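You operate a simulated robot arm through the tools that you are given. There is no shell and no other tool.

You are at the controls of a simulated two-armed robot. One attempt, no reset.

JOB
Mount the orange hank taut on the swift and clip its end.
Fine: push the sliding peg right in first, draw it out after; the yarn clip goes in the white cup by the swift; the other hanks stay; the table's other dials, levers and buttons end as they began.
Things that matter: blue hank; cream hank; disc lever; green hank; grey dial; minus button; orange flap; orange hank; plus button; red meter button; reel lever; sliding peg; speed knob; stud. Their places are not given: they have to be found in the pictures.

Only the result counts: the job must be done as asked and must still hold three seconds after the hand-in. Knocking over, shifting, dropping, spilling or breaking anything else fails it.

ROBOT AND FRAMES
Two 7-joint arms with fingered hands on one trunk that stands fixed in place. Base frame: the origin is at the foot of the trunk, x ahead of it, y to its left, z up; the work surface is at about z = 700. Units: mm, degrees, N and s.
The left shoulder is at [50, 214, 869], the right one opposite. With the tool pointing down near the work surface each hand reaches from about 440 to 900 mm from the base axis, measured 20 degrees to its own side. Payload 3 kg a hand.
The tool frame of a hand sits at the grasp point between the pads (the TCP): z along the fingers, y along the line on which they close. The tips reach 26 mm beyond it. The gripper opens to 132 mm; its body begins 73 mm behind the TCP. The gripper is a hand of 3 fingers: y runs from the thumb to the fingers, the wrist lies at [0, 0, -229] in the tool frame.
Orientation is that of the tool frame in the base frame, as a unit quaternion [w, x, y, z]. With the fingers straight down and closing along the base's y, the tool's x points along the base's -x, its y along +y and its z along -z.

CONTROLS
- The arms move only by the tool send_rows. It takes "left_rows", "right_rows" or both (then of equal length, played together; a hand with none holds still); each is a list of rows, each a list of 6 numbers: the shift along the tool's x, y, z in units of 400 mm (1.0 is 400 mm), then the turn, a rotation vector about the tool's x, y, z in units of 60 degrees (1.0 is 60 degrees). In form: [[dx, dy, dz, wx, wy, wz], ...]. A call has 1 to 20 rows; each row is the pose to reach, as a shift and turn from the pose commanded when the call began, along the tool's axes at that moment. A call with a number of a shift or a turn outside -1 to 1 is refused whole. A row lasts 0.2 s, in which the tool goes at most 50 mm and 8.6 degrees; a call with a longer step from one row to the next is refused whole. Where a pose cannot be reached the arm comes as near as it can. A force on the tool above 40 N (or 10 N above the force at the start of the call, whichever is more), or a blocked arm, ends the call early, and 0.2 s more pass. In this call time passes only in rows, and 0.2 s behind the last. It gives the time, the measured TCP pose, the force on the tool (base axes), the opening and the grip force at its end, in the units of the frame above (readings bear some noise), with the torque about the TCP (base axes, N m) and any sound that the robot's microphone picked up.
- Cameras (640 x 400 px; columns grow to the right, rows downward): "scene" is now at [26.9, -28.7, 1495.9]; the picture's right is [-0.33, -0.94, 0.00], its down [-0.63, 0.22, -0.75] and it looks along [0.70, -0.25, -0.67] (base axes); focal length 319 px, centre (320, 200). "left" rides on the left gripper at [-62, 3, -92] in its tool frame; the picture's right is [-0.05, -1.00, 0.00], its down [0.83, -0.04, -0.56] and it looks along [0.55, -0.03, 0.83] (tool axes); focal length 230 px, centre (320, 200). "right" rides on the right gripper at [62, 3, -92] in its tool frame; the picture's right is [-0.05, 1.00, 0.00], its down [-0.83, -0.04, -0.56] and it looks along [-0.55, -0.03, 0.83] (tool axes); focal length 230 px, centre (320, 200).
- snapshot(camera): a new picture of that camera. No time passes.
- curl_fingers(finger1, finger2, thumb_bend, hand): sets how far each is bent, from 0 (flat) to 1 (curled in); at 0.3 the hand is open as for a grip, at 0.7 the pads meet at the TCP. One left out holds its place. A second passes; each finger stops where it meets its share of the squeeze, and holds until it gets a number again. It is the only way to open and close the hand. It gives what a move gives, with no picture; readings hold the bend of each and the force on the fingers (four entries, about 0 where the hand has none), thumb and palm.
- pan_tilt(pan, tilt): turns the head with the scene camera to pan (to the left, within 86 degrees either way) and tilt (down, from -29 to 69), counted from straight ahead of the robot. It gives what a move gives.
- locate(camera, pixels): there is no depth. For up to 12 entries [column, row, z] of the newest picture of that camera ("zoom" is the newest enlarged one), the place [x, y] in the base frame at which the ray of that pixel passes the height z, good to about 3 mm. No time passes.
- close_up(camera, box): a new picture of the part [left, top, right, bottom] of that camera's present view, enlarged. No time passes.
- hand_in(): hands the job in; it is judged then, once.

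Open the grippers and draw the arms clear of the work before you hand the job in, unless the task says otherwise.

The tools are called by a JSON object that holds its "api" and its "payload". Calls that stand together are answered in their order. send_rows: Moves the arms, as the interface text tells. Its arguments: {"type":"object","properties":{"left_rows":{"type":"array","items":{"type":"array","items":{"type":"number"}}},"right_rows":{"type":"array","items":{"type":"array","items":{"type":"number"}}}},"required":[]} The other tools are called the same way: curl_fingers (finger1, finger2, thumb_bend, hand) moves the fingers one by one; pan_tilt (pan, tilt) turns the head that bears the scene camera; snapshot (camera) takes a picture; locate (camera, pixels) gives the place at which the rays of pixels pass given heights; close_up (camera, box) takes an enlarged picture of a part of a camera's view; hand_in () hands the job in.

At the start:

```text
time_s: 0.0
left_tool_pos: [434.7, -22.6, 1161.0]
left_tool_rot: [0.0, 0.216, 0.976, 0.001]
left_contact_force: [0.0, 0.3, -0.8]
left_wrist_torque: [-0.01, -0.03, -0.01]
left_gripper_width: 131.9
left_finger_force: 0.0
left_shape: jaw
left_bend: [0.3, 0.3, 0.3]
left_finger forces: [0.0, 0.1, 0.0, 0.0, 0.1, 0.0]
right_tool_pos: [516.9, -587.9, 1087.0]
right_tool_rot: [0.001, 0.215, 0.977, 0.0]
right_contact_force: [-0.3, -0.3, 0.7]
right_wrist_torque: [0.01, 0.02, 0.01]
right_gripper_width: 131.8
right_finger_force: 0.1
right_shape: jaw
right_bend: [0.3, 0.3, 0.3]
right_finger forces: [0.1, 0.1, 0.1, 0.1, 0.0, 0.1]
head pan, tilt (commanded): [-19.5, 41.7]
```

scene: 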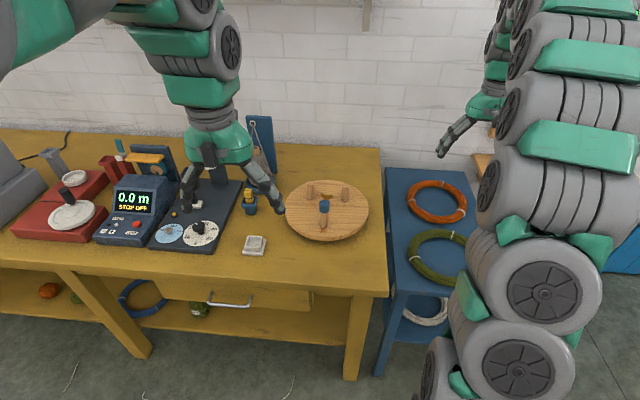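
right: 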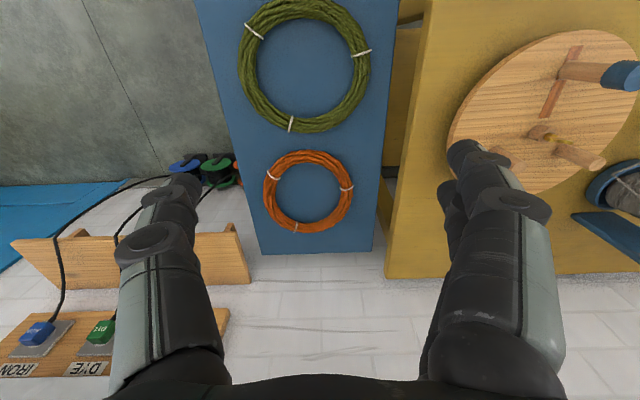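
left: 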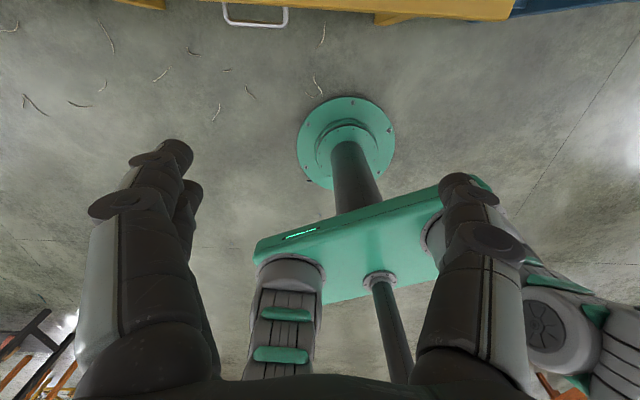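

The first pictures show the swift (wooden disc) at about (327,210) in the scene, and the orange hank at about (436,202) on the blue side table. I take enlarged views to see the details before moving.

{"api": "close_up", "payload": {"camera": "scene", "box": [220, 140, 400, 260]}}

{"api": "close_up", "payload": {"camera": "scene", "box": [0, 130, 280, 270]}}

{"api": "close_up", "payload": {"camera": "scene", "box": [370, 150, 490, 340]}}

{"api": "close_up", "payload": {"camera": "right", "box": [420, 0, 640, 280]}}

```text
3.33 times, centred on (310, 200) of scene
```

zoom: 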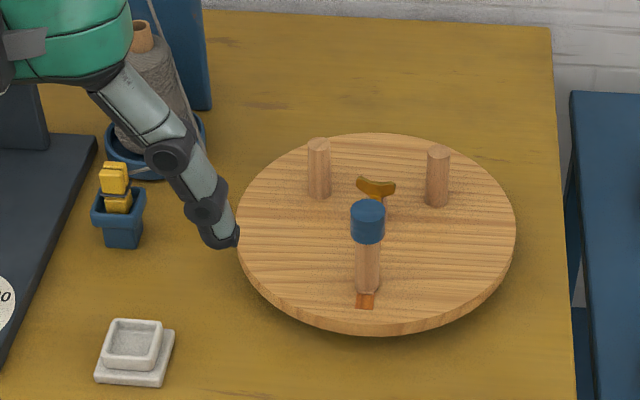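

```text
2.29 times, centred on (140, 200) of scene
```

zoom: 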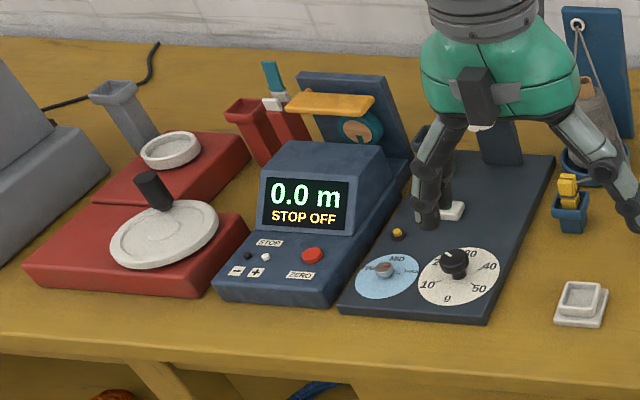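

```text
2.11 times, centred on (430, 245) of scene
```

zoom: 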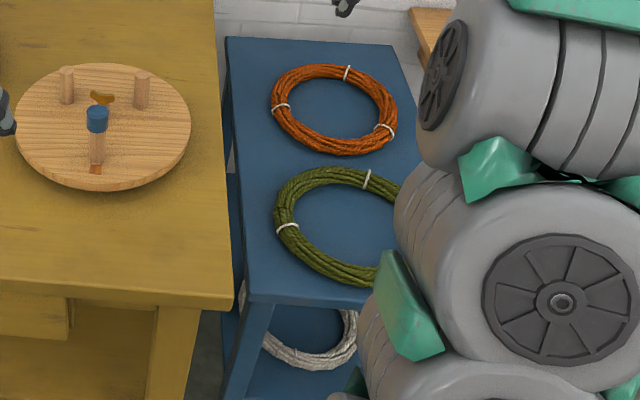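

```text
1.43 times, centred on (530, 140) of right
```

zoom: 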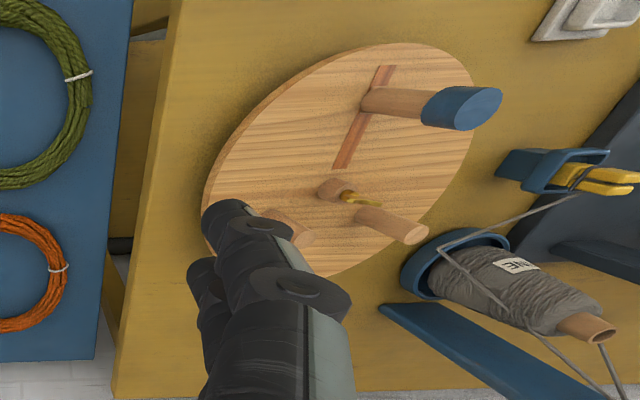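

I now triangulate: the orange hank centre is at scene (436,202) and right (309,192), and its bands show in both pictures. I ask for its places at several heights, along with the swift and the cups.

{"api": "locate", "payload": {"camera": "scene", "pixels": [[436.6, 202.3, 600], [436.6, 202.3, 700], [436.6, 202.3, 750], [324, 207, 800], [324, 207, 850], [322.5, 226, 740], [327, 210, 730], [327, 210, 750], [256, 242, 700], [256, 242, 720], [250, 210, 700], [250, 193, 740]]}}

{"api": "locate", "payload": {"camera": "right", "pixels": [[309, 192, 600], [309, 192, 700], [309, 192, 750], [304, 65, 600], [304, 65, 700], [540, 130, 740], [540, 130, 760], [620, 75, 800], [620, 75, 850], [580, 70, 740], [260, 250, 700], [372, 250, 700]]}}

```text
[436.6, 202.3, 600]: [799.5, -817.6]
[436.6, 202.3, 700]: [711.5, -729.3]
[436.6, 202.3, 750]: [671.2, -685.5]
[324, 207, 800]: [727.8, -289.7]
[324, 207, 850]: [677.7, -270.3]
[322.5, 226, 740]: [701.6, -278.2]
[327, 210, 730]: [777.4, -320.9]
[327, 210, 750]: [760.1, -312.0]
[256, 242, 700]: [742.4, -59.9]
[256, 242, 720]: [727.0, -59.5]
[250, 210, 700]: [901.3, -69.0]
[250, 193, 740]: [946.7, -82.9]
```

```text
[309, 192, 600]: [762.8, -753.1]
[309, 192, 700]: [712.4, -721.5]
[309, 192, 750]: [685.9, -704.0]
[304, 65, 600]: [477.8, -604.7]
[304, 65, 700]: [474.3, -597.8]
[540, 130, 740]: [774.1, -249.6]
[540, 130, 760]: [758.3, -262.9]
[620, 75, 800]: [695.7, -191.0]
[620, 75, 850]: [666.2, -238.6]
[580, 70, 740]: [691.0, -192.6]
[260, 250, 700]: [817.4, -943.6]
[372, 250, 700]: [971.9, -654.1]
```

The two cameras agree on the orange hank at about [712, -725, 702], so the blue side table is at about the same height as the work surface. Next I swing the left hand out to the left, and move the right hand over towards the swift to get a view from above.

{"api": "send_rows", "payload": {"left_rows": [[0.033, 0.071, 0, 0, 0, 0], [0.066, 0.142, 0, 0, 0, 0], [0.099, 0.212, 0, 0, 0, 0], [0.132, 0.283, 0, 0, 0, 0], [0.165, 0.354, 0, 0, 0, 0], [0.198, 0.425, 0, 0, 0, 0], [0.231, 0.495, 0, 0, 0, 0], [0.264, 0.566, 0, 0, 0, 0]], "right_rows": [[0.034, 0.074, 0.009, 0, 0, 0], [0.068, 0.148, 0.018, 0, 0, 0], [0.102, 0.222, 0.028, 0, 0, 0], [0.136, 0.296, 0.037, 0, 0, 0], [0.17, 0.37, 0.047, 0, 0, 0], [0.205, 0.443, 0.056, 0, 0, 0], [0.239, 0.517, 0.066, 0, 0, 0], [0.273, 0.591, 0.075, 0, 0, 0]]}}

```text
time_s: 1.8
left_tool_pos: [433.5, 226.4, 1161.9]
left_tool_rot: [0.0, 0.215, 0.977, 0.0]
left_contact_force: [0.7, 0.1, -0.1]
left_wrist_torque: [0.03, -0.01, 0.01]
left_gripper_width: 131.8
left_finger_force: 0.0
left_shape: jaw
left_bend: [0.3, 0.3, 0.3]
left_finger forces: [0.0, 0.1, 0.0, 0.1, 0.0, 0.1]
right_tool_pos: [516.7, -326.8, 1058.0]
right_tool_rot: [0.0, 0.215, 0.977, 0.0]
right_contact_force: [0.4, 0.0, 0.4]
right_wrist_torque: [0.0, 0.04, 0.03]
right_gripper_width: 132.0
right_finger_force: 0.0
right_shape: jaw
right_bend: [0.3, 0.3, 0.3]
right_finger forces: [0.0, 0.0, 0.0, 0.1, 0.0, 0.0]
head pan, tilt (commanded): [-19.5, 41.7]
```

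Both hands moved as commanded. Now I take fresh pictures from the right hand and the scene.

{"api": "snapshot", "payload": {"camera": "right"}}

{"api": "snapshot", "payload": {"camera": "scene"}}

```text
taken
```

right: 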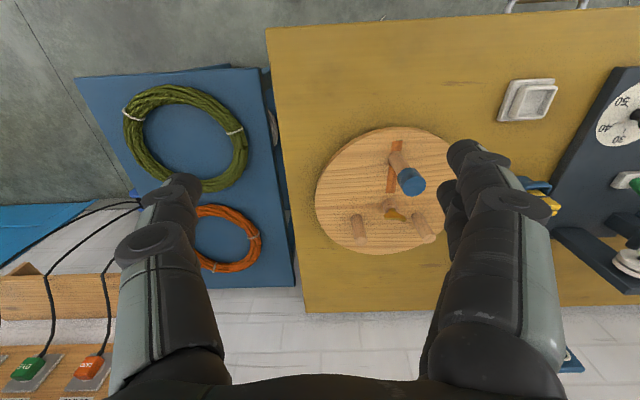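

```text
taken
```

scene: 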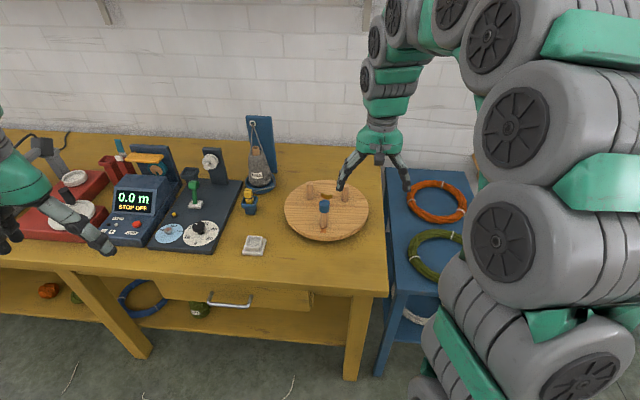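

The swift is now clear in the right view at about (385,190), and the dark panel is visible in the scene. I take enlarged views of both, plus the clip area.

{"api": "close_up", "payload": {"camera": "right", "box": [300, 60, 560, 260]}}

{"api": "close_up", "payload": {"camera": "scene", "box": [140, 110, 380, 260]}}

{"api": "close_up", "payload": {"camera": "scene", "box": [225, 110, 305, 260]}}

```text
2.00 times, centred on (430, 160) of right
```

zoom: 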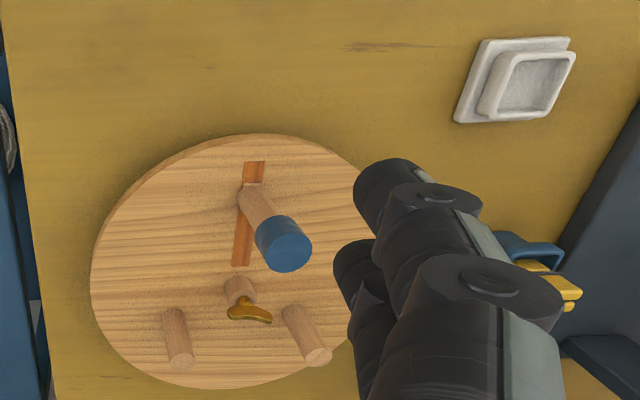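

```text
2.67 times, centred on (260, 185) of scene
```

zoom: 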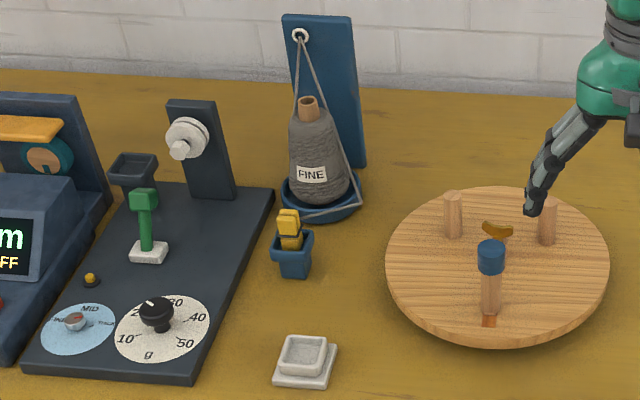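

```text
2.67 times, centred on (265, 185) of scene
```

zoom: 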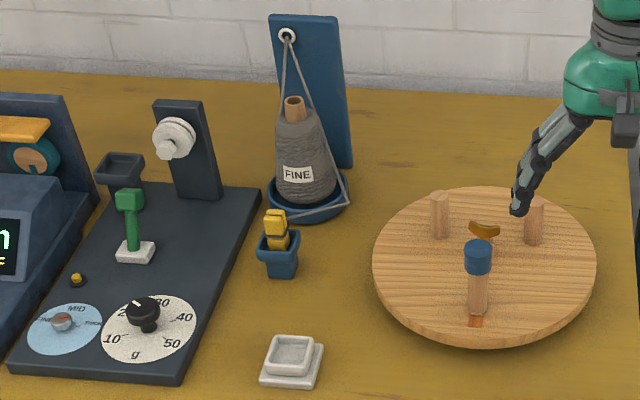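

I triangulate the swift's parts from both cameras: cap top at scene (324.2,202.6) / right (414,186), fixed pegs at scene (309,183), (345,185) / right (429,238.5), (360.5,240).

{"api": "locate", "payload": {"camera": "scene", "pixels": [[324.2, 202.6, 800], [324.2, 202.6, 850], [324.2, 227.3, 720], [324.2, 227.3, 750], [309.2, 183.1, 780], [309.2, 183.1, 820], [309.9, 198.1, 730], [345.1, 185, 780], [345.1, 185, 820], [344.8, 201.1, 730], [323, 232.2, 720], [323, 232.2, 740]]}}

{"api": "locate", "payload": {"camera": "right", "pixels": [[414, 186, 800], [414, 186, 850], [395, 153.5, 720], [395, 153.5, 750], [429, 238.5, 780], [429, 238.5, 820], [415, 216, 730], [360.5, 240, 780], [360.5, 240, 820], [356, 217.5, 730], [397.5, 141.5, 720], [397.5, 141.5, 740]]}}

{"api": "locate", "payload": {"camera": "right", "pixels": [[391.5, 192.5, 720], [391.5, 192.5, 740], [389, 205, 730], [389, 205, 750], [395, 215, 760], [316, 200, 730], [400, 127, 730], [365, 254, 730], [538.5, 101, 700], [538.5, 101, 730], [234, 239, 710], [200, 150, 710]]}}

```text
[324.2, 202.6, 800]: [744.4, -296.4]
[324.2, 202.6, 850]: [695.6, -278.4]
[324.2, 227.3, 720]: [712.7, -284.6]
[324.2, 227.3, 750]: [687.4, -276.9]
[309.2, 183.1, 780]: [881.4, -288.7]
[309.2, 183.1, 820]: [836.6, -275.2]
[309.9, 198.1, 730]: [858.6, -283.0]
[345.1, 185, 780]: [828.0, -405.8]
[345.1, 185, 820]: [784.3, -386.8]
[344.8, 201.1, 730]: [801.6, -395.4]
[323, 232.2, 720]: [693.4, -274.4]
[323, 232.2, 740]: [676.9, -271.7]
```

```text
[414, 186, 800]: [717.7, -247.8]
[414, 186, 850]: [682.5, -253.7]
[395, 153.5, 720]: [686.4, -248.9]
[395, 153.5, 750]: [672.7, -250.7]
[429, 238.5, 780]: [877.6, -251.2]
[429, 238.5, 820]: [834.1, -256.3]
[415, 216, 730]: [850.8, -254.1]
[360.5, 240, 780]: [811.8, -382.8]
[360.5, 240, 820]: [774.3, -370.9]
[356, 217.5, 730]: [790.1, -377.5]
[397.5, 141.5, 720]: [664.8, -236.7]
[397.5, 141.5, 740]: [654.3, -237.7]
```

```text
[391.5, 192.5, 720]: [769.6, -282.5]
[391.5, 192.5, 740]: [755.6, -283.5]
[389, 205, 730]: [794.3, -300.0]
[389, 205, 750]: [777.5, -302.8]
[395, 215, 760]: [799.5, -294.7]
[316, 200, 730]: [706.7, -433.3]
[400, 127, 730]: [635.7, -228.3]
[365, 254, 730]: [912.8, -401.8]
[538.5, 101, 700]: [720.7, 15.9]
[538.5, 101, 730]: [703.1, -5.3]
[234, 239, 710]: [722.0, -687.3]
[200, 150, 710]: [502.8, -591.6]
```

The scene and right-hand cameras disagree by tens of mm away from the right picture's centre line, while the fingertips agree with the scene view. I turn the right hand square, which puts the swift in the middle of its picture, and compare again.

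{"api": "send_rows", "payload": {"right_rows": [[-0.007, 0.013, 0, 0, 0, -0.083], [-0.014, 0.025, 0, 0, 0, -0.166], [-0.021, 0.038, 0, 0, 0, -0.249], [-0.028, 0.05, 0, 0, 0, -0.332], [-0.034, 0.063, 0, 0, 0, -0.414]]}}

{"api": "snapshot", "payload": {"camera": "right"}}

{"api": "close_up", "payload": {"camera": "right", "box": [220, 80, 460, 260]}}

```text
time_s: 3.0
left_tool_pos: [434.6, 226.6, 1161.6]
left_tool_rot: [0.0, 0.215, 0.977, 0.0]
left_contact_force: [-0.8, 0.0, -0.1]
left_wrist_torque: [0.01, 0.01, 0.01]
left_gripper_width: 131.8
left_finger_force: 0.0
left_shape: jaw
left_bend: [0.3, 0.3, 0.3]
left_finger forces: [0.0, 0.0, 0.0, 0.0, 0.0, 0.1]
right_tool_pos: [539.9, -311.4, 1056.9]
right_tool_rot: [0.0, -0.001, 1.0, 0.001]
right_contact_force: [0.0, 0.2, -0.2]
right_wrist_torque: [-0.01, 0.01, -0.01]
right_gripper_width: 132.2
right_finger_force: 0.0
right_shape: jaw
right_bend: [0.3, 0.3, 0.3]
right_finger forces: [0.0, 0.1, 0.0, 0.0, 0.0, 0.1]
head pan, tilt (commanded): [-19.5, 41.7]
```

```text
taken
```

right: 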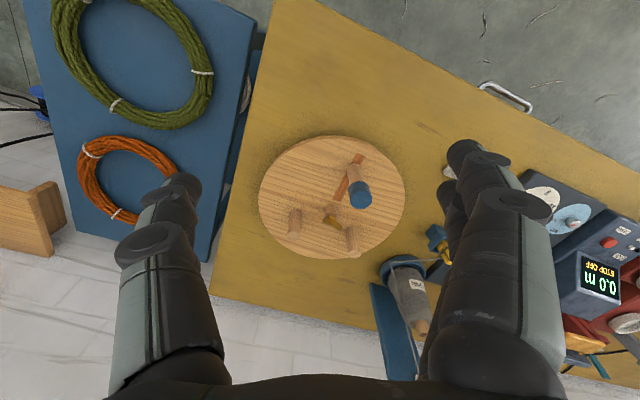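

```text
2.22 times, centred on (340, 170) of right
```

zoom: 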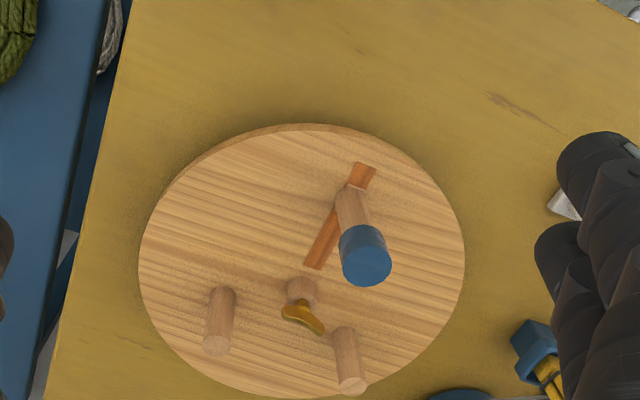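

The swift is now near the picture's centre line. I locate the same features again with the right camera to compare with the scene values.

{"api": "locate", "payload": {"camera": "right", "pixels": [[361.2, 197.9, 800], [361.2, 197.9, 850], [353.5, 165.5, 720], [353.5, 165.5, 750], [354.4, 252.4, 780], [354.4, 252.4, 820], [350.4, 233.1, 730], [293.2, 235.3, 780], [293.2, 235.3, 820], [295.9, 213.7, 730], [361.2, 155.6, 730], [337.7, 199.7, 730]]}}

{"api": "locate", "payload": {"camera": "right", "pixels": [[331.4, 210.5, 730], [331.4, 210.5, 750], [258, 195, 730], [405, 195, 730], [332, 140, 730], [332, 258, 730], [130, 178, 700], [130, 178, 720], [440, 250, 740], [478, 168, 700]]}}

```text
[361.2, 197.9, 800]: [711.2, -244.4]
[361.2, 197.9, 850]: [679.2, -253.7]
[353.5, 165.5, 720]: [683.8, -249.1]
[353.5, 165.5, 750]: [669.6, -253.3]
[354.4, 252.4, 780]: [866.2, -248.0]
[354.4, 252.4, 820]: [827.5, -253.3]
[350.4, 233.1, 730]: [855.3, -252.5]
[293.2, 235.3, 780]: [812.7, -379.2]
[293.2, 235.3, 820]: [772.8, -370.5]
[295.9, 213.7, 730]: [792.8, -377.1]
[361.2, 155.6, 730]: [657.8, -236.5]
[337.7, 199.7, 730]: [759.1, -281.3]
```

```text
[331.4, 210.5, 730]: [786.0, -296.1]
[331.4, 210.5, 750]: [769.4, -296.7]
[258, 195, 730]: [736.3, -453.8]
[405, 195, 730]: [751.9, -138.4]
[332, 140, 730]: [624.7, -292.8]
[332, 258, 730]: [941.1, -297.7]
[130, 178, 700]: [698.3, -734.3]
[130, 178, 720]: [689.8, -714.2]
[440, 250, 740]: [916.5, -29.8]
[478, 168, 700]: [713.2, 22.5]
```

Solving both cameras together, the wooden table is at about z=778 and the swift top at about z=800. The capped peg is at [651,-262] with its top at z≈895, the fixed pegs at [783,-260] and [733,-364], and the white cup at [661,-58]. The blue stool with the hanks is lower, at about z=700. Next I move the right hand above the capped peg, with the fingers closing across the slot, and look again.

{"api": "send_rows", "payload": {"right_rows": [[-0.055, 0.0245, 0.036, 0, 0, 0.083], [-0.111, 0.049, 0.072, 0, 0, 0.166], [-0.1665, 0.0735, 0.108, 0, 0, 0.249], [-0.222, 0.098, 0.144, 0, 0, 0.332], [-0.2775, 0.1225, 0.18, 0, 0, 0.414]]}}

{"api": "snapshot", "payload": {"camera": "right"}}

{"api": "close_up", "payload": {"camera": "scene", "box": [220, 130, 400, 260]}}

```text
time_s: 4.2
left_tool_pos: [435.2, 226.8, 1161.0]
left_tool_rot: [0.001, 0.215, 0.977, 0.0]
left_contact_force: [0.5, 0.6, -0.5]
left_wrist_torque: [0.02, 0.01, -0.01]
left_gripper_width: 131.9
left_finger_force: 0.0
left_shape: jaw
left_bend: [0.3, 0.3, 0.3]
left_finger forces: [0.0, 0.0, 0.1, 0.1, 0.0, 0.0]
right_tool_pos: [652.5, -262.6, 984.5]
right_tool_rot: [0.001, 0.215, 0.977, 0.0]
right_contact_force: [0.1, 0.1, -0.2]
right_wrist_torque: [0.0, 0.01, 0.01]
right_gripper_width: 131.8
right_finger_force: 0.0
right_shape: jaw
right_bend: [0.3, 0.3, 0.3]
right_finger forces: [0.0, 0.0, 0.0, 0.0, 0.0, 0.0]
head pan, tilt (commanded): [-19.5, 41.7]
```

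```text
taken
```

right: 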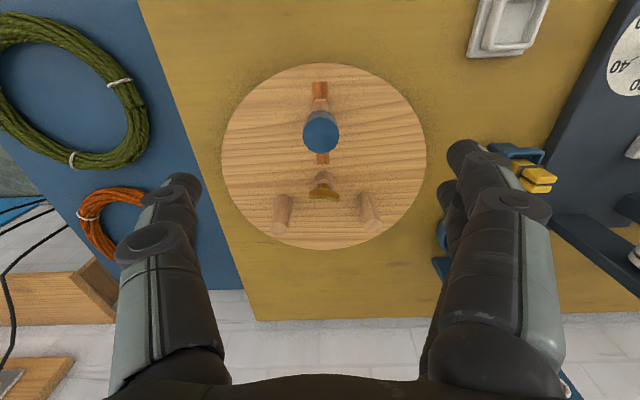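

```text
3.08 times, centred on (310, 195) of scene
```

zoom: 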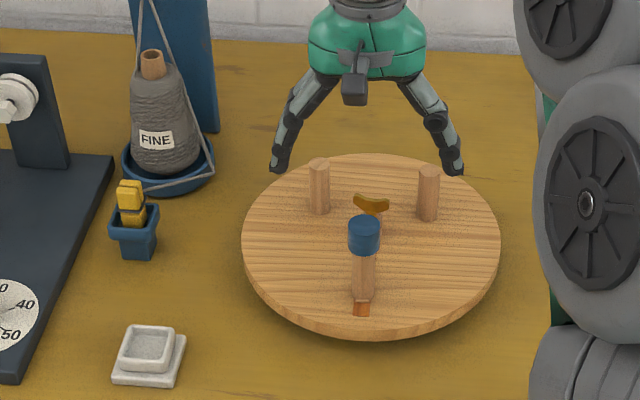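

The cap top is at (321,132) in the right picture, nearly below the tool point. I check with an enlargement to measure its place and height.

{"api": "close_up", "payload": {"camera": "right", "box": [240, 60, 400, 160]}}

{"api": "locate", "payload": {"camera": "right", "pixels": [[321, 132, 895], [321, 132, 890], [320, 108, 800], [320, 108, 810], [319, 84, 800], [322, 161, 800], [283, 228, 866], [371, 227, 866], [323, 192, 840], [222, 155, 800], [427, 155, 800], [324, 182, 800]]}}

```text
4.00 times, centred on (320, 110) of right
```

zoom: 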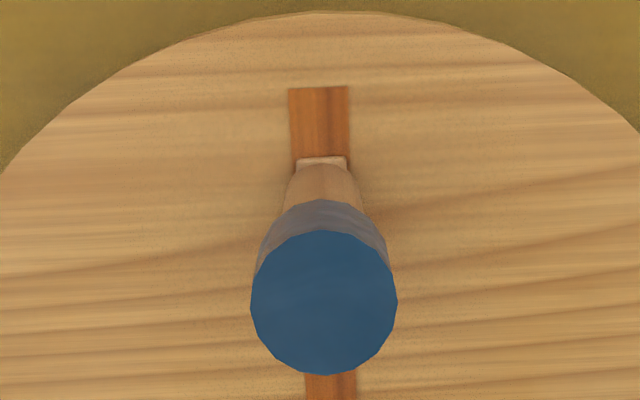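

```text
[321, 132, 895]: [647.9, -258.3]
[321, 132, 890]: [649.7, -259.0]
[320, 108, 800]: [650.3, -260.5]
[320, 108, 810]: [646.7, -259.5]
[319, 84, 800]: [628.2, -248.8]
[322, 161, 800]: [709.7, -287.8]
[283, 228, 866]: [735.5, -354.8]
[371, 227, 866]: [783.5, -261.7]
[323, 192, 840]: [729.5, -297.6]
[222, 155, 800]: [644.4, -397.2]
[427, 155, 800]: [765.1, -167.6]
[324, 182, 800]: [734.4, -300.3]
```

The cap is 30 mm wide and centred at about [650.5,-260.5]. I lower the right hand so the open fingers straddle the cap at about z=882.

{"api": "send_rows", "payload": {"right_rows": [[0.003, 0.001, 0.05, 0, 0, 0], [0.007, 0.003, 0.1, 0, 0, 0], [0.007, 0.003, 0.15, 0, 0, 0], [0.007, 0.003, 0.2, 0, 0, 0], [0.007, 0.003, 0.256, 0, 0, 0]]}}

{"api": "snapshot", "payload": {"camera": "right"}}

{"api": "close_up", "payload": {"camera": "scene", "box": [240, 140, 400, 260]}}

```text
time_s: 5.4
left_tool_pos: [434.0, 226.2, 1161.6]
left_tool_rot: [0.0, 0.215, 0.977, -0.001]
left_contact_force: [0.3, 0.9, 0.1]
left_wrist_torque: [0.03, 0.04, 0.0]
left_gripper_width: 131.9
left_finger_force: 0.3
left_shape: jaw
left_bend: [0.3, 0.3, 0.3]
left_finger forces: [0.0, 0.1, 0.0, 0.1, 0.0, 0.0]
right_tool_pos: [649.5, -260.3, 883.1]
right_tool_rot: [0.0, 0.215, 0.977, 0.001]
right_contact_force: [0.1, -0.5, 0.0]
right_wrist_torque: [0.01, 0.02, -0.01]
right_gripper_width: 131.8
right_finger_force: 0.0
right_shape: jaw
right_bend: [0.3, 0.3, 0.3]
right_finger forces: [0.0, 0.1, 0.0, 0.0, 0.1, 0.0]
head pan, tilt (commanded): [-19.5, 41.7]
```

```text
taken
```

right: 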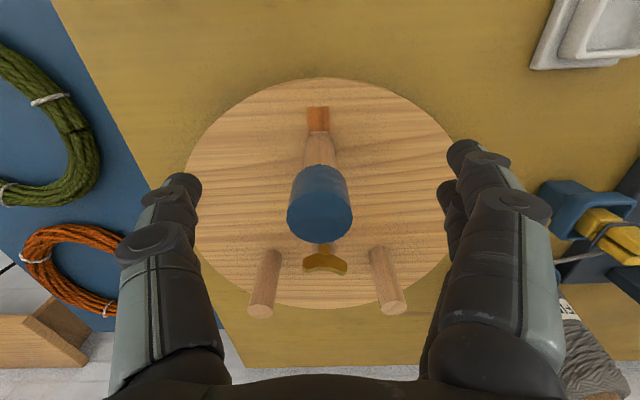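

```text
3.33 times, centred on (320, 200) of scene
```

zoom: 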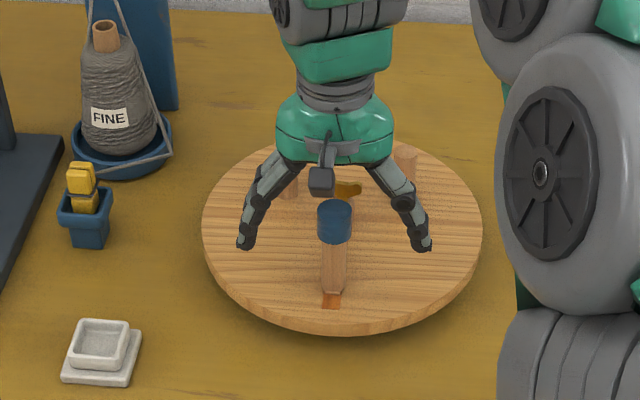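

The cap's top is at (320,212), right between the fingers as expected. I close the fingers on it.

{"api": "curl_fingers", "payload": {"hand": "right", "finger1": 0.66, "finger2": 0.66, "thumb_bend": 0.66}}

{"api": "snapshot", "payload": {"camera": "right"}}

```text
time_s: 6.4
left_tool_pos: [434.5, 227.0, 1162.2]
left_tool_rot: [0.001, 0.215, 0.977, 0.001]
left_contact_force: [-0.1, 0.3, -0.1]
left_wrist_torque: [0.01, 0.01, -0.02]
left_gripper_width: 131.9
left_finger_force: 0.0
left_shape: jaw
left_bend: [0.3, 0.3, 0.3]
left_finger forces: [0.0, 0.0, 0.1, 0.0, 0.0, 0.0]
right_tool_pos: [649.4, -259.4, 882.6]
right_tool_rot: [-0.001, 0.215, 0.977, 0.0]
right_contact_force: [0.5, 0.2, -3.5]
right_wrist_torque: [0.03, 0.0, -0.03]
right_gripper_width: 21.0
right_finger_force: 2.9
right_shape: fingers
right_bend: [0.65, 0.64, 0.65]
right_finger forces: [0.4, 2.1, 0.0, 0.1, 3.1, 0.1]
head pan, tilt (commanded): [-19.5, 41.7]
```

```text
taken
```

right: 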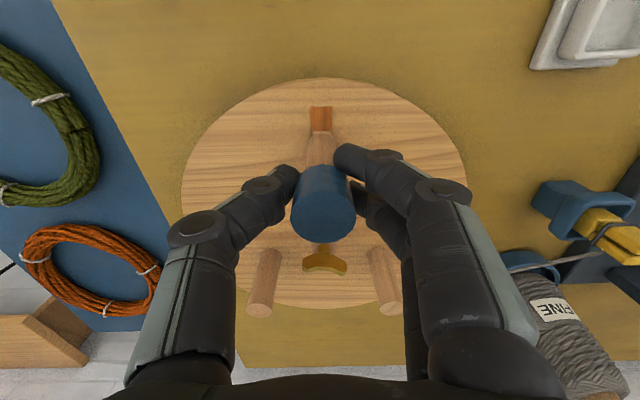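

The fingers hold the cap and peg with about 3 N. I squeeze a little more before sliding.

{"api": "curl_fingers", "payload": {"hand": "right", "finger1": 0.72, "finger2": 0.72, "thumb_bend": 0.72}}

```text
time_s: 7.4
left_tool_pos: [435.6, 226.5, 1160.8]
left_tool_rot: [0.0, 0.214, 0.977, 0.0]
left_contact_force: [0.7, 0.1, -0.5]
left_wrist_torque: [-0.01, 0.0, 0.01]
left_gripper_width: 132.1
left_finger_force: 0.0
left_shape: jaw
left_bend: [0.3, 0.3, 0.3]
left_finger forces: [0.0, 0.0, 0.0, 0.0, 0.0, 0.0]
right_tool_pos: [649.9, -257.9, 883.4]
right_tool_rot: [-0.001, 0.215, 0.977, -0.001]
right_contact_force: [-0.7, 0.3, -14.6]
right_wrist_torque: [-0.03, 0.07, 0.0]
right_gripper_width: 18.1
right_finger_force: 12.9
right_shape: fingers
right_bend: [0.69, 0.66, 0.66]
right_finger forces: [5.8, 8.3, 0.0, 0.0, 11.4, 0.1]
head pan, tilt (commanded): [-19.5, 41.7]
```

The −14.6 N vertical force with an 18 mm width shows the fingertips hooking under the cap. I loosen the grip, rise 10 mm so the pads meet the cap's side, and grip again.

{"api": "curl_fingers", "payload": {"hand": "right", "finger1": 0.5, "finger2": 0.5, "thumb_bend": 0.5}}

{"api": "send_rows", "payload": {"right_rows": [[0, 0, -0.0125, 0, 0, 0], [0, 0, -0.025, 0, 0, 0]]}}

{"api": "curl_fingers", "payload": {"hand": "right", "finger1": 0.68, "finger2": 0.68, "thumb_bend": 0.68}}

{"api": "snapshot", "payload": {"camera": "right"}}

```text
time_s: 8.4
left_tool_pos: [434.3, 227.4, 1160.4]
left_tool_rot: [0.001, 0.215, 0.977, 0.0]
left_contact_force: [-0.5, 0.2, 0.3]
left_wrist_torque: [-0.02, 0.02, 0.0]
left_gripper_width: 131.8
left_finger_force: 0.0
left_shape: jaw
left_bend: [0.3, 0.3, 0.3]
left_finger forces: [0.1, 0.1, 0.0, 0.0, 0.0, 0.0]
right_tool_pos: [648.8, -260.2, 881.4]
right_tool_rot: [0.0, 0.214, 0.977, 0.0]
right_contact_force: [0.0, 0.4, -0.1]
right_wrist_torque: [-0.04, -0.01, -0.03]
right_gripper_width: 67.3
right_finger_force: 0.0
right_shape: fingers
right_bend: [0.5, 0.5, 0.5]
right_finger forces: [0.1, 0.1, 0.0, 0.0, 0.1, 0.0]
head pan, tilt (commanded): [-19.5, 41.7]
```

```text
time_s: 9.0
left_tool_pos: [434.6, 225.8, 1160.9]
left_tool_rot: [0.0, 0.214, 0.977, 0.001]
left_contact_force: [-0.2, 0.4, 0.1]
left_wrist_torque: [0.03, -0.01, 0.02]
left_gripper_width: 132.0
left_finger_force: 0.1
left_shape: jaw
left_bend: [0.3, 0.3, 0.3]
left_finger forces: [0.0, 0.0, 0.0, 0.1, 0.0, 0.1]
right_tool_pos: [648.9, -259.1, 892.3]
right_tool_rot: [0.001, 0.215, 0.977, 0.0]
right_contact_force: [0.9, -0.1, 0.1]
right_wrist_torque: [-0.03, 0.0, -0.03]
right_gripper_width: 66.8
right_finger_force: 0.0
right_shape: fingers
right_bend: [0.5, 0.5, 0.5]
right_finger forces: [0.0, 0.1, 0.0, 0.0, 0.0, 0.0]
head pan, tilt (commanded): [-19.5, 41.7]
```

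```text
time_s: 10.0
left_tool_pos: [435.1, 227.8, 1161.9]
left_tool_rot: [0.0, 0.214, 0.977, -0.001]
left_contact_force: [0.3, 0.7, -1.2]
left_wrist_torque: [-0.04, -0.01, 0.01]
left_gripper_width: 132.0
left_finger_force: 0.1
left_shape: jaw
left_bend: [0.3, 0.3, 0.3]
left_finger forces: [0.0, 0.0, 0.0, 0.1, 0.0, 0.0]
right_tool_pos: [648.6, -258.9, 892.9]
right_tool_rot: [0.0, 0.215, 0.977, 0.0]
right_contact_force: [0.3, 0.9, -2.6]
right_wrist_torque: [0.02, 0.05, 0.04]
right_gripper_width: 23.6
right_finger_force: 6.7
right_shape: fingers
right_bend: [0.64, 0.62, 0.65]
right_finger forces: [2.8, 4.3, 0.1, 0.0, 6.2, 0.0]
head pan, tilt (commanded): [-19.5, 41.7]
```

```text
taken
```

right: 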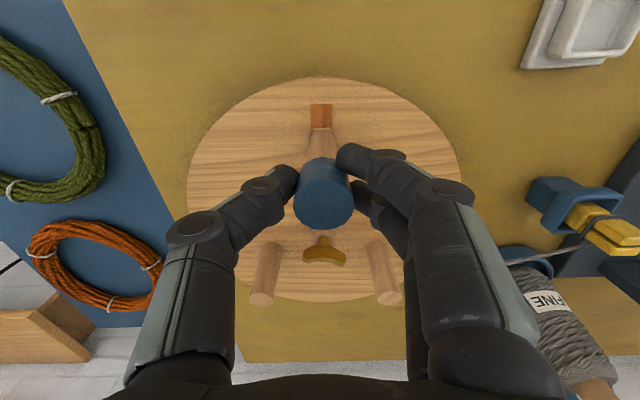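

The grip is now 6.7 N with little vertical force. I slide the peg inward (tool −x) in 4 mm steps, watching the force.

{"api": "send_rows", "payload": {"right_rows": [[-0.01, 0, 0, 0, 0, 0], [-0.02, 0, 0, 0, 0, 0], [-0.03, 0, 0, 0, 0, 0], [-0.04, 0, 0, 0, 0, 0], [-0.05, 0, 0, 0, 0, 0]]}}

{"api": "snapshot", "payload": {"camera": "right"}}

```text
time_s: 11.2
left_tool_pos: [435.5, 225.9, 1161.7]
left_tool_rot: [0.0, 0.214, 0.977, 0.0]
left_contact_force: [0.0, -0.8, 0.6]
left_wrist_torque: [0.02, 0.02, -0.02]
left_gripper_width: 131.7
left_finger_force: 0.0
left_shape: jaw
left_bend: [0.3, 0.3, 0.3]
left_finger forces: [0.1, 0.0, 0.0, 0.1, 0.0, 0.0]
right_tool_pos: [666.6, -266.4, 892.3]
right_tool_rot: [0.0, 0.215, 0.977, 0.0]
right_contact_force: [-2.3, 0.0, -2.6]
right_wrist_torque: [-0.03, 0.07, 0.02]
right_gripper_width: 24.1
right_finger_force: 6.7
right_shape: fingers
right_bend: [0.64, 0.62, 0.65]
right_finger forces: [2.7, 3.9, 0.0, 0.0, 6.8, 0.0]
head pan, tilt (commanded): [-19.5, 41.7]
```

```text
taken
```

right: 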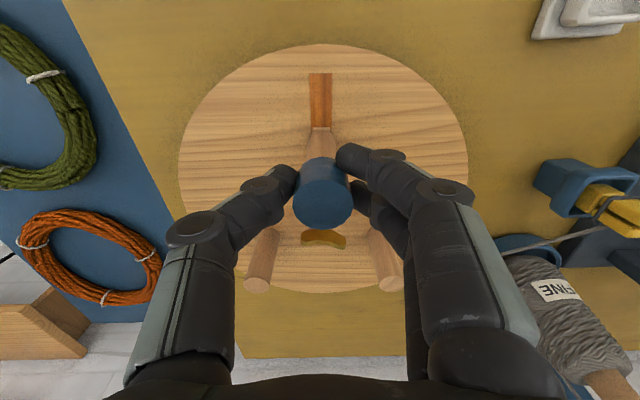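

The peg follows the hand with only about 2 N of drag. I carry on inward.

{"api": "send_rows", "payload": {"right_rows": [[-0.01, 0, 0, 0, 0, 0], [-0.02, 0, 0, 0, 0, 0], [-0.03, 0, 0, 0, 0, 0], [-0.04, 0, 0, 0, 0, 0], [-0.05, 0, 0, 0, 0, 0]]}}

{"api": "snapshot", "payload": {"camera": "right"}}

```text
time_s: 12.4
left_tool_pos: [434.4, 226.6, 1161.5]
left_tool_rot: [0.0, 0.215, 0.977, 0.0]
left_contact_force: [-0.3, -0.5, -0.6]
left_wrist_torque: [-0.06, -0.02, 0.0]
left_gripper_width: 131.8
left_finger_force: 0.0
left_shape: jaw
left_bend: [0.3, 0.3, 0.3]
left_finger forces: [0.1, 0.0, 0.0, 0.0, 0.0, 0.0]
right_tool_pos: [685.0, -276.1, 892.4]
right_tool_rot: [-0.001, 0.215, 0.977, -0.001]
right_contact_force: [-2.4, 0.5, -1.5]
right_wrist_torque: [0.01, 0.06, -0.01]
right_gripper_width: 23.6
right_finger_force: 7.2
right_shape: fingers
right_bend: [0.65, 0.62, 0.65]
right_finger forces: [2.9, 4.1, 0.1, 0.0, 7.3, 0.1]
head pan, tilt (commanded): [-19.5, 41.7]
```

```text
taken
```

right: 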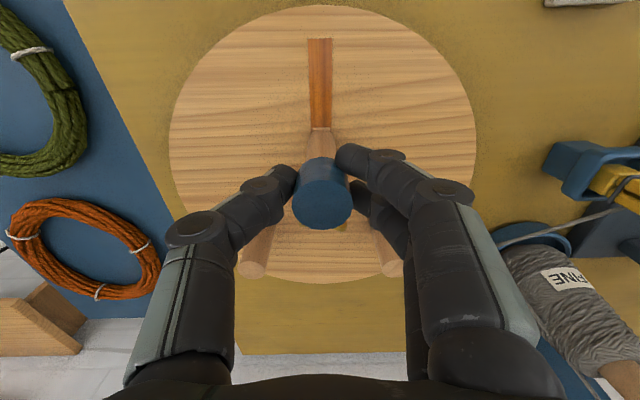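

Peg still follows freely, now at about [685,-276]. I continue in smaller 2.5 mm steps towards the inner end stop.

{"api": "send_rows", "payload": {"right_rows": [[-0.00625, 0, 0, 0, 0, 0], [-0.0125, 0, 0, 0, 0, 0], [-0.01875, 0, 0, 0, 0, 0], [-0.025, 0, 0, 0, 0, 0]]}}

{"api": "snapshot", "payload": {"camera": "right"}}

```text
time_s: 13.4
left_tool_pos: [434.3, 228.3, 1161.5]
left_tool_rot: [0.0, 0.215, 0.977, 0.0]
left_contact_force: [0.0, -0.2, 1.1]
left_wrist_torque: [0.03, 0.03, -0.01]
left_gripper_width: 131.8
left_finger_force: 0.0
left_shape: jaw
left_bend: [0.3, 0.3, 0.3]
left_finger forces: [0.1, 0.0, 0.0, 0.1, 0.0, 0.1]
right_tool_pos: [694.1, -279.9, 893.7]
right_tool_rot: [0.001, 0.215, 0.977, 0.0]
right_contact_force: [-3.1, -0.7, -7.2]
right_wrist_torque: [0.0, 0.05, -0.04]
right_gripper_width: 23.9
right_finger_force: 6.6
right_shape: fingers
right_bend: [0.65, 0.62, 0.65]
right_finger forces: [2.5, 3.8, 0.0, 0.0, 7.0, 0.0]
head pan, tilt (commanded): [-19.5, 41.7]
```

```text
taken
```

right: 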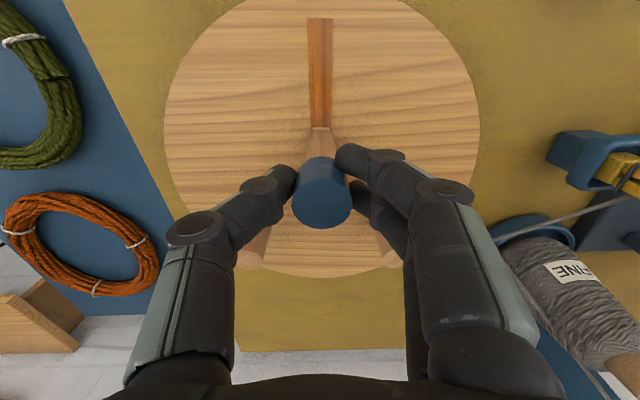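

Still following (cap stays at (322,193)); the slide force is about 3 N. I continue another 10 mm.

{"api": "send_rows", "payload": {"right_rows": [[-0.005, 0, 0, 0, 0, 0], [-0.01, 0, 0, 0, 0, 0], [-0.015, 0, 0, 0, 0, 0], [-0.02, 0, 0, 0, 0, 0], [-0.025, 0, 0, 0, 0, 0]]}}

{"api": "snapshot", "payload": {"camera": "right"}}

{"api": "close_up", "payload": {"camera": "scene", "box": [260, 140, 390, 260]}}

```text
time_s: 14.6
left_tool_pos: [434.6, 226.2, 1161.1]
left_tool_rot: [-0.001, 0.214, 0.977, 0.0]
left_contact_force: [-0.3, -0.7, 0.2]
left_wrist_torque: [0.0, 0.02, -0.05]
left_gripper_width: 132.2
left_finger_force: 0.2
left_shape: jaw
left_bend: [0.3, 0.3, 0.3]
left_finger forces: [0.0, 0.0, 0.0, 0.1, 0.1, 0.1]
right_tool_pos: [703.6, -282.6, 893.8]
right_tool_rot: [-0.001, 0.214, 0.977, -0.001]
right_contact_force: [-12.9, 12.8, 0.1]
right_wrist_torque: [0.32, 0.28, 0.14]
right_gripper_width: 26.1
right_finger_force: 9.6
right_shape: fingers
right_bend: [0.63, 0.63, 0.66]
right_finger forces: [12.0, 3.5, 0.0, 0.0, 4.5, 0.0]
head pan, tilt (commanded): [-19.5, 41.7]
```

```text
taken
```

right: 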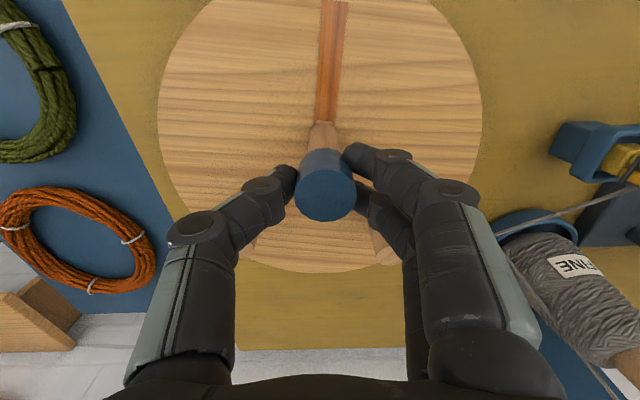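

```text
3.33 times, centred on (325, 200) of scene
```

zoom: 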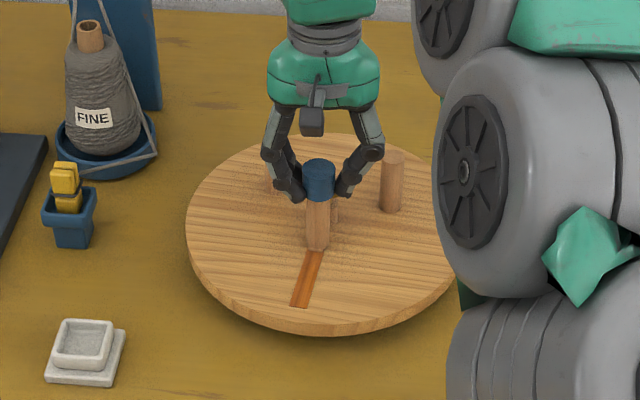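

The force rose to about 18 N, so the peg has reached its inner stop. The disc also turned a few degrees, as the slot in the pictures is slightly tilted. I open the fingers to let it relax and look again.

{"api": "curl_fingers", "payload": {"hand": "right", "finger1": 0.45, "finger2": 0.45, "thumb_bend": 0.45}}

{"api": "snapshot", "payload": {"camera": "right"}}

```text
time_s: 15.6
left_tool_pos: [434.3, 226.5, 1161.7]
left_tool_rot: [0.0, 0.215, 0.977, 0.0]
left_contact_force: [0.4, -0.7, 0.9]
left_wrist_torque: [0.01, 0.0, -0.01]
left_gripper_width: 131.7
left_finger_force: 0.2
left_shape: jaw
left_bend: [0.3, 0.3, 0.3]
left_finger forces: [0.0, 0.0, 0.0, 0.0, 0.0, 0.1]
right_tool_pos: [703.3, -284.0, 893.2]
right_tool_rot: [0.001, 0.215, 0.977, 0.0]
right_contact_force: [-0.1, 0.0, -0.1]
right_wrist_torque: [-0.02, 0.01, 0.01]
right_gripper_width: 83.9
right_finger_force: 0.0
right_shape: fingers
right_bend: [0.45, 0.45, 0.45]
right_finger forces: [0.0, 0.1, 0.1, 0.0, 0.0, 0.0]
head pan, tilt (commanded): [-19.5, 41.7]
```

```text
taken
```

right: 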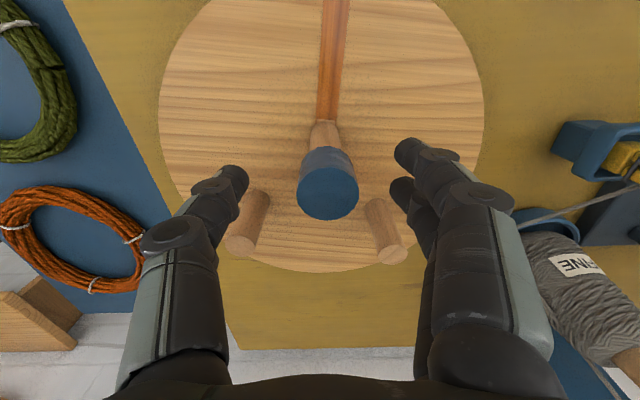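

The peg now stands near the hub. I raise the hand straight up and draw it back a little, to see the whole swift and measure the new peg positions.

{"api": "send_rows", "payload": {"right_rows": [[0, 0, -0.06, 0, 0, 0], [0, 0, -0.12, 0, 0, 0], [0, 0, -0.18, 0, 0, 0], [0, 0, -0.24, 0, 0, 0], [0.07, 0, -0.3, 0, 0, 0], [0.14, 0, -0.36, 0, 0, 0], [0.2, 0, -0.4, 0, 0, 0]]}}

{"api": "snapshot", "payload": {"camera": "right"}}

{"api": "close_up", "payload": {"camera": "right", "box": [220, 80, 420, 260]}}

{"api": "close_up", "payload": {"camera": "scene", "box": [260, 140, 390, 260]}}

```text
time_s: 17.2
left_tool_pos: [435.3, 226.0, 1160.7]
left_tool_rot: [-0.001, 0.215, 0.977, 0.001]
left_contact_force: [-0.3, -0.1, -0.5]
left_wrist_torque: [-0.01, -0.02, 0.0]
left_gripper_width: 132.0
left_finger_force: 0.0
left_shape: jaw
left_bend: [0.3, 0.3, 0.3]
left_finger forces: [0.0, 0.0, 0.0, 0.1, 0.0, 0.0]
right_tool_pos: [631.2, -250.3, 1053.5]
right_tool_rot: [0.0, 0.215, 0.977, 0.0]
right_contact_force: [0.3, -0.8, -0.2]
right_wrist_torque: [0.0, 0.0, 0.04]
right_gripper_width: 84.2
right_finger_force: 0.1
right_shape: fingers
right_bend: [0.45, 0.45, 0.45]
right_finger forces: [0.0, 0.0, 0.0, 0.0, 0.0, 0.1]
head pan, tilt (commanded): [-19.5, 41.7]
```

```text
taken
```

right: 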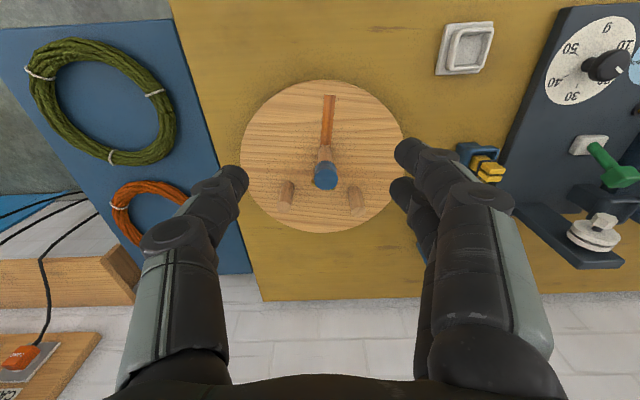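

```text
2.22 times, centred on (320, 170) of right
```

zoom: 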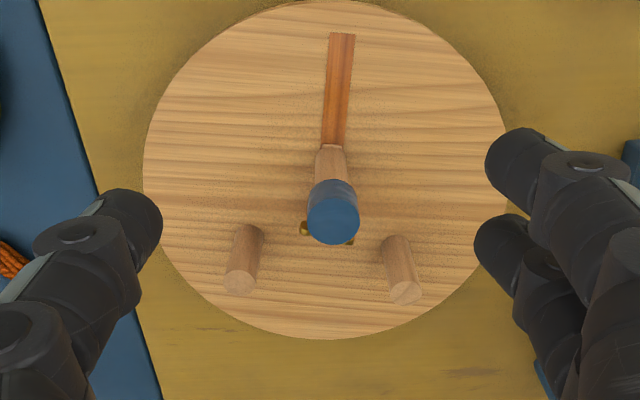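

```text
3.33 times, centred on (325, 200) of scene
```

zoom: 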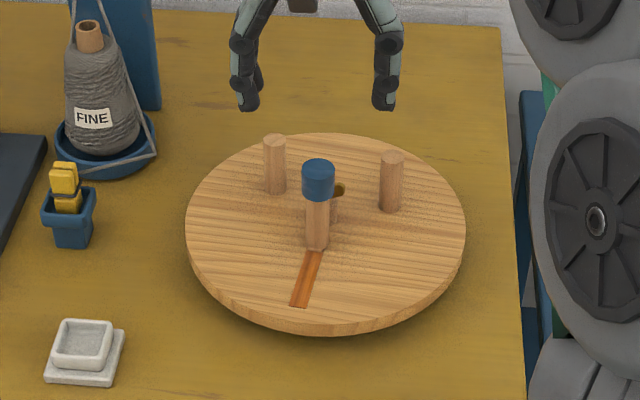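

The peg is well in by the hub, and the disc is visibly turned by a few degrees. I locate the pegs, slot end and disc rim in this view, then look for the hank.

{"api": "locate", "payload": {"camera": "right", "pixels": [[329.5, 96.1, 800], [324.5, 151, 800], [325.9, 178.6, 895], [283.5, 206.9, 866], [358.3, 210.5, 866], [288, 184.4, 800], [354.2, 188.9, 800], [240, 150, 800], [404.7, 150, 800], [467, 47, 800], [487, 170, 850], [477, 148, 810]]}}

{"api": "locate", "payload": {"camera": "scene", "pixels": [[322.8, 190, 895], [322.5, 212, 800], [318, 231.5, 800], [310.9, 181.5, 866], [345.5, 187.5, 866], [308, 197, 800], [344.6, 203, 800]]}}

```text
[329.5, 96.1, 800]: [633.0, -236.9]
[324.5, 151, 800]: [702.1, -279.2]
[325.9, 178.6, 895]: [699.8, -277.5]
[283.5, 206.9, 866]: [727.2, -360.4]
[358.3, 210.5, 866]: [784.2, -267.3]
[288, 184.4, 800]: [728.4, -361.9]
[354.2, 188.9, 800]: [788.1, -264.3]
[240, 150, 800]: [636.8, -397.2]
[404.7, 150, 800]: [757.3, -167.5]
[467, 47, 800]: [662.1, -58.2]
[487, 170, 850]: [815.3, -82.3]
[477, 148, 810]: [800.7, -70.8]
```

```text
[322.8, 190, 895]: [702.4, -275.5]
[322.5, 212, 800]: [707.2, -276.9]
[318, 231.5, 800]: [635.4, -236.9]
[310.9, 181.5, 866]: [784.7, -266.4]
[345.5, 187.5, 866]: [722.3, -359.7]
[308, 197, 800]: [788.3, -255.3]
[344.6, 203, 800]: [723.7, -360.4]
```

Both cameras now agree: sliding peg [701,-277], fixed pegs [786,-266] and [726,-360], disc top z≈800, white cup at [662,-58], clip at about [808,-77]. The peg is at its inner stop, so I move the right hand over the side table to measure the orange hank.

{"api": "send_rows", "payload": {"right_rows": [[-0.025, -0.096, 0.013, 0, 0, 0], [-0.05, -0.192, 0.026, 0, 0, 0], [-0.074, -0.288, 0.04, 0, 0, 0], [-0.099, -0.384, 0.053, 0, 0, 0], [-0.124, -0.48, 0.066, 0, 0, 0], [-0.149, -0.576, 0.08, 0, 0, 0], [-0.174, -0.672, 0.093, 0, 0, 0], [-0.198, -0.768, 0.106, 0, 0, 0], [-0.223, -0.864, 0.12, 0, 0, 0], [-0.248, -0.96, 0.133, 0, 0, 0]]}}

{"api": "snapshot", "payload": {"camera": "right"}}

{"api": "close_up", "payload": {"camera": "right", "box": [180, 70, 460, 260]}}

{"api": "snapshot", "payload": {"camera": "scene"}}

```text
time_s: 19.4
left_tool_pos: [434.6, 226.2, 1162.4]
left_tool_rot: [0.0, 0.215, 0.977, 0.0]
left_contact_force: [-0.1, 0.0, -0.3]
left_wrist_torque: [-0.02, -0.02, 0.01]
left_gripper_width: 131.9
left_finger_force: 0.0
left_shape: jaw
left_bend: [0.3, 0.3, 0.3]
left_finger forces: [0.0, 0.0, 0.0, 0.0, 0.0, 0.1]
right_tool_pos: [560.7, -642.2, 1000.1]
right_tool_rot: [0.0, 0.213, 0.977, 0.0]
right_contact_force: [-0.2, 0.8, 0.9]
right_wrist_torque: [0.0, 0.04, -0.03]
right_gripper_width: 84.2
right_finger_force: 0.1
right_shape: fingers
right_bend: [0.45, 0.45, 0.45]
right_finger forces: [0.0, 0.0, 0.1, 0.0, 0.1, 0.0]
head pan, tilt (commanded): [-19.5, 41.7]
```

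```text
taken
```

right: 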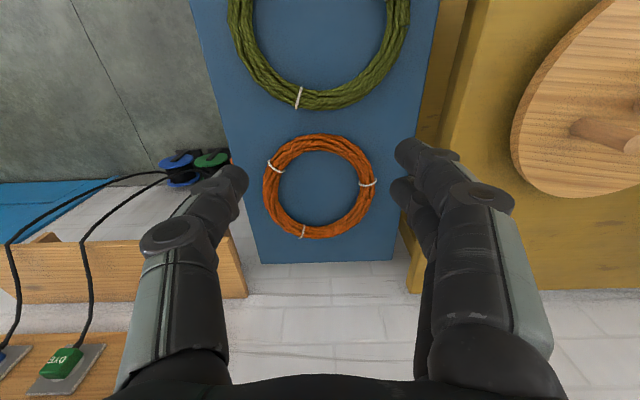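

```text
2.11 times, centred on (320, 165) of right
```

zoom: 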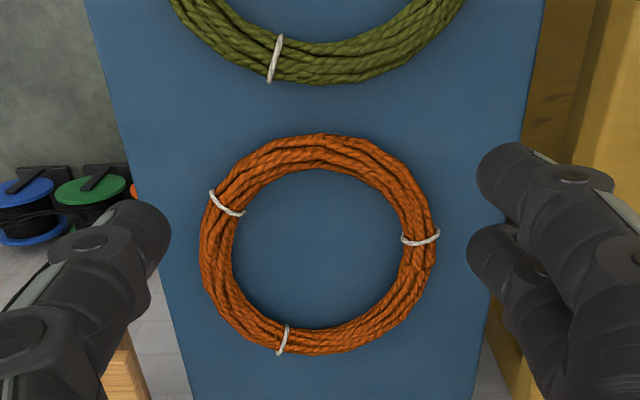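

```text
taken
```

scene: 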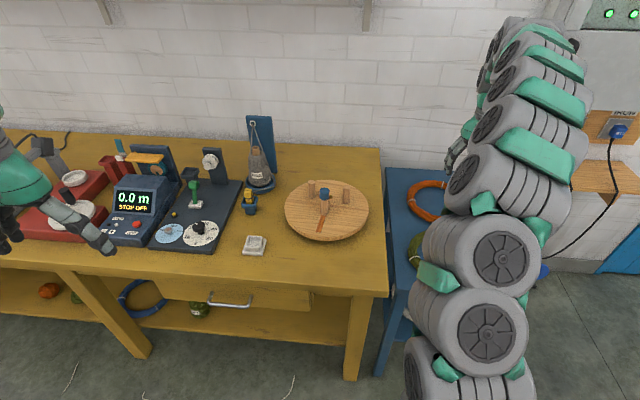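

The orange hank is fully visible. Its outer edges are at right px (263–375, 133–238), its bands are at the left, right and bottom, and its robot-side part (top of the picture) is free of bands. The two views put the stool at z≈699. I locate the ring's edges.

{"api": "locate", "payload": {"camera": "right", "pixels": [[263.1, 186, 710], [375.5, 186, 710], [320, 133.2, 710], [320, 238.5, 710], [278.3, 186, 710], [360.3, 186, 710], [320, 148.4, 710], [320, 225.2, 710], [319, 185.9, 710], [319, 185.9, 720], [421, 100, 700], [466, 80, 778]]}}

{"api": "close_up", "payload": {"camera": "scene", "box": [360, 120, 480, 280]}}

```text
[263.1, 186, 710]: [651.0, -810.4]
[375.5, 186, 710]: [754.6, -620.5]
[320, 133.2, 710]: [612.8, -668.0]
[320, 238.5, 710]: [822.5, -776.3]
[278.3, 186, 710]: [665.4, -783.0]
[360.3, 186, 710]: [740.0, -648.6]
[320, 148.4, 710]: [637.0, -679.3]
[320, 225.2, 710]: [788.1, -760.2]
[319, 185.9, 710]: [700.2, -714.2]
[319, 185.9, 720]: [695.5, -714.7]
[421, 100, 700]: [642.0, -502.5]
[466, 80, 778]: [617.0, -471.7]
```

```text
2.50 times, centred on (420, 200) of scene
```

zoom: 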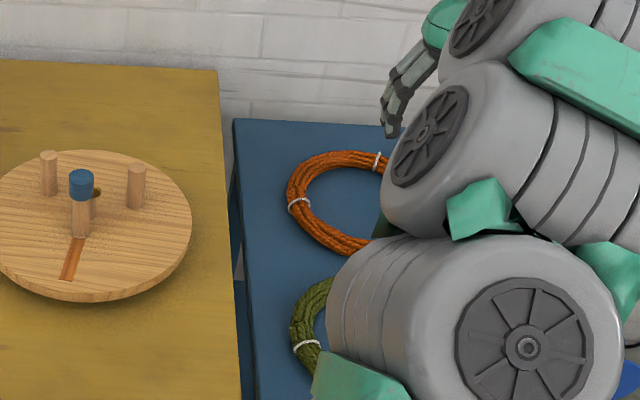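

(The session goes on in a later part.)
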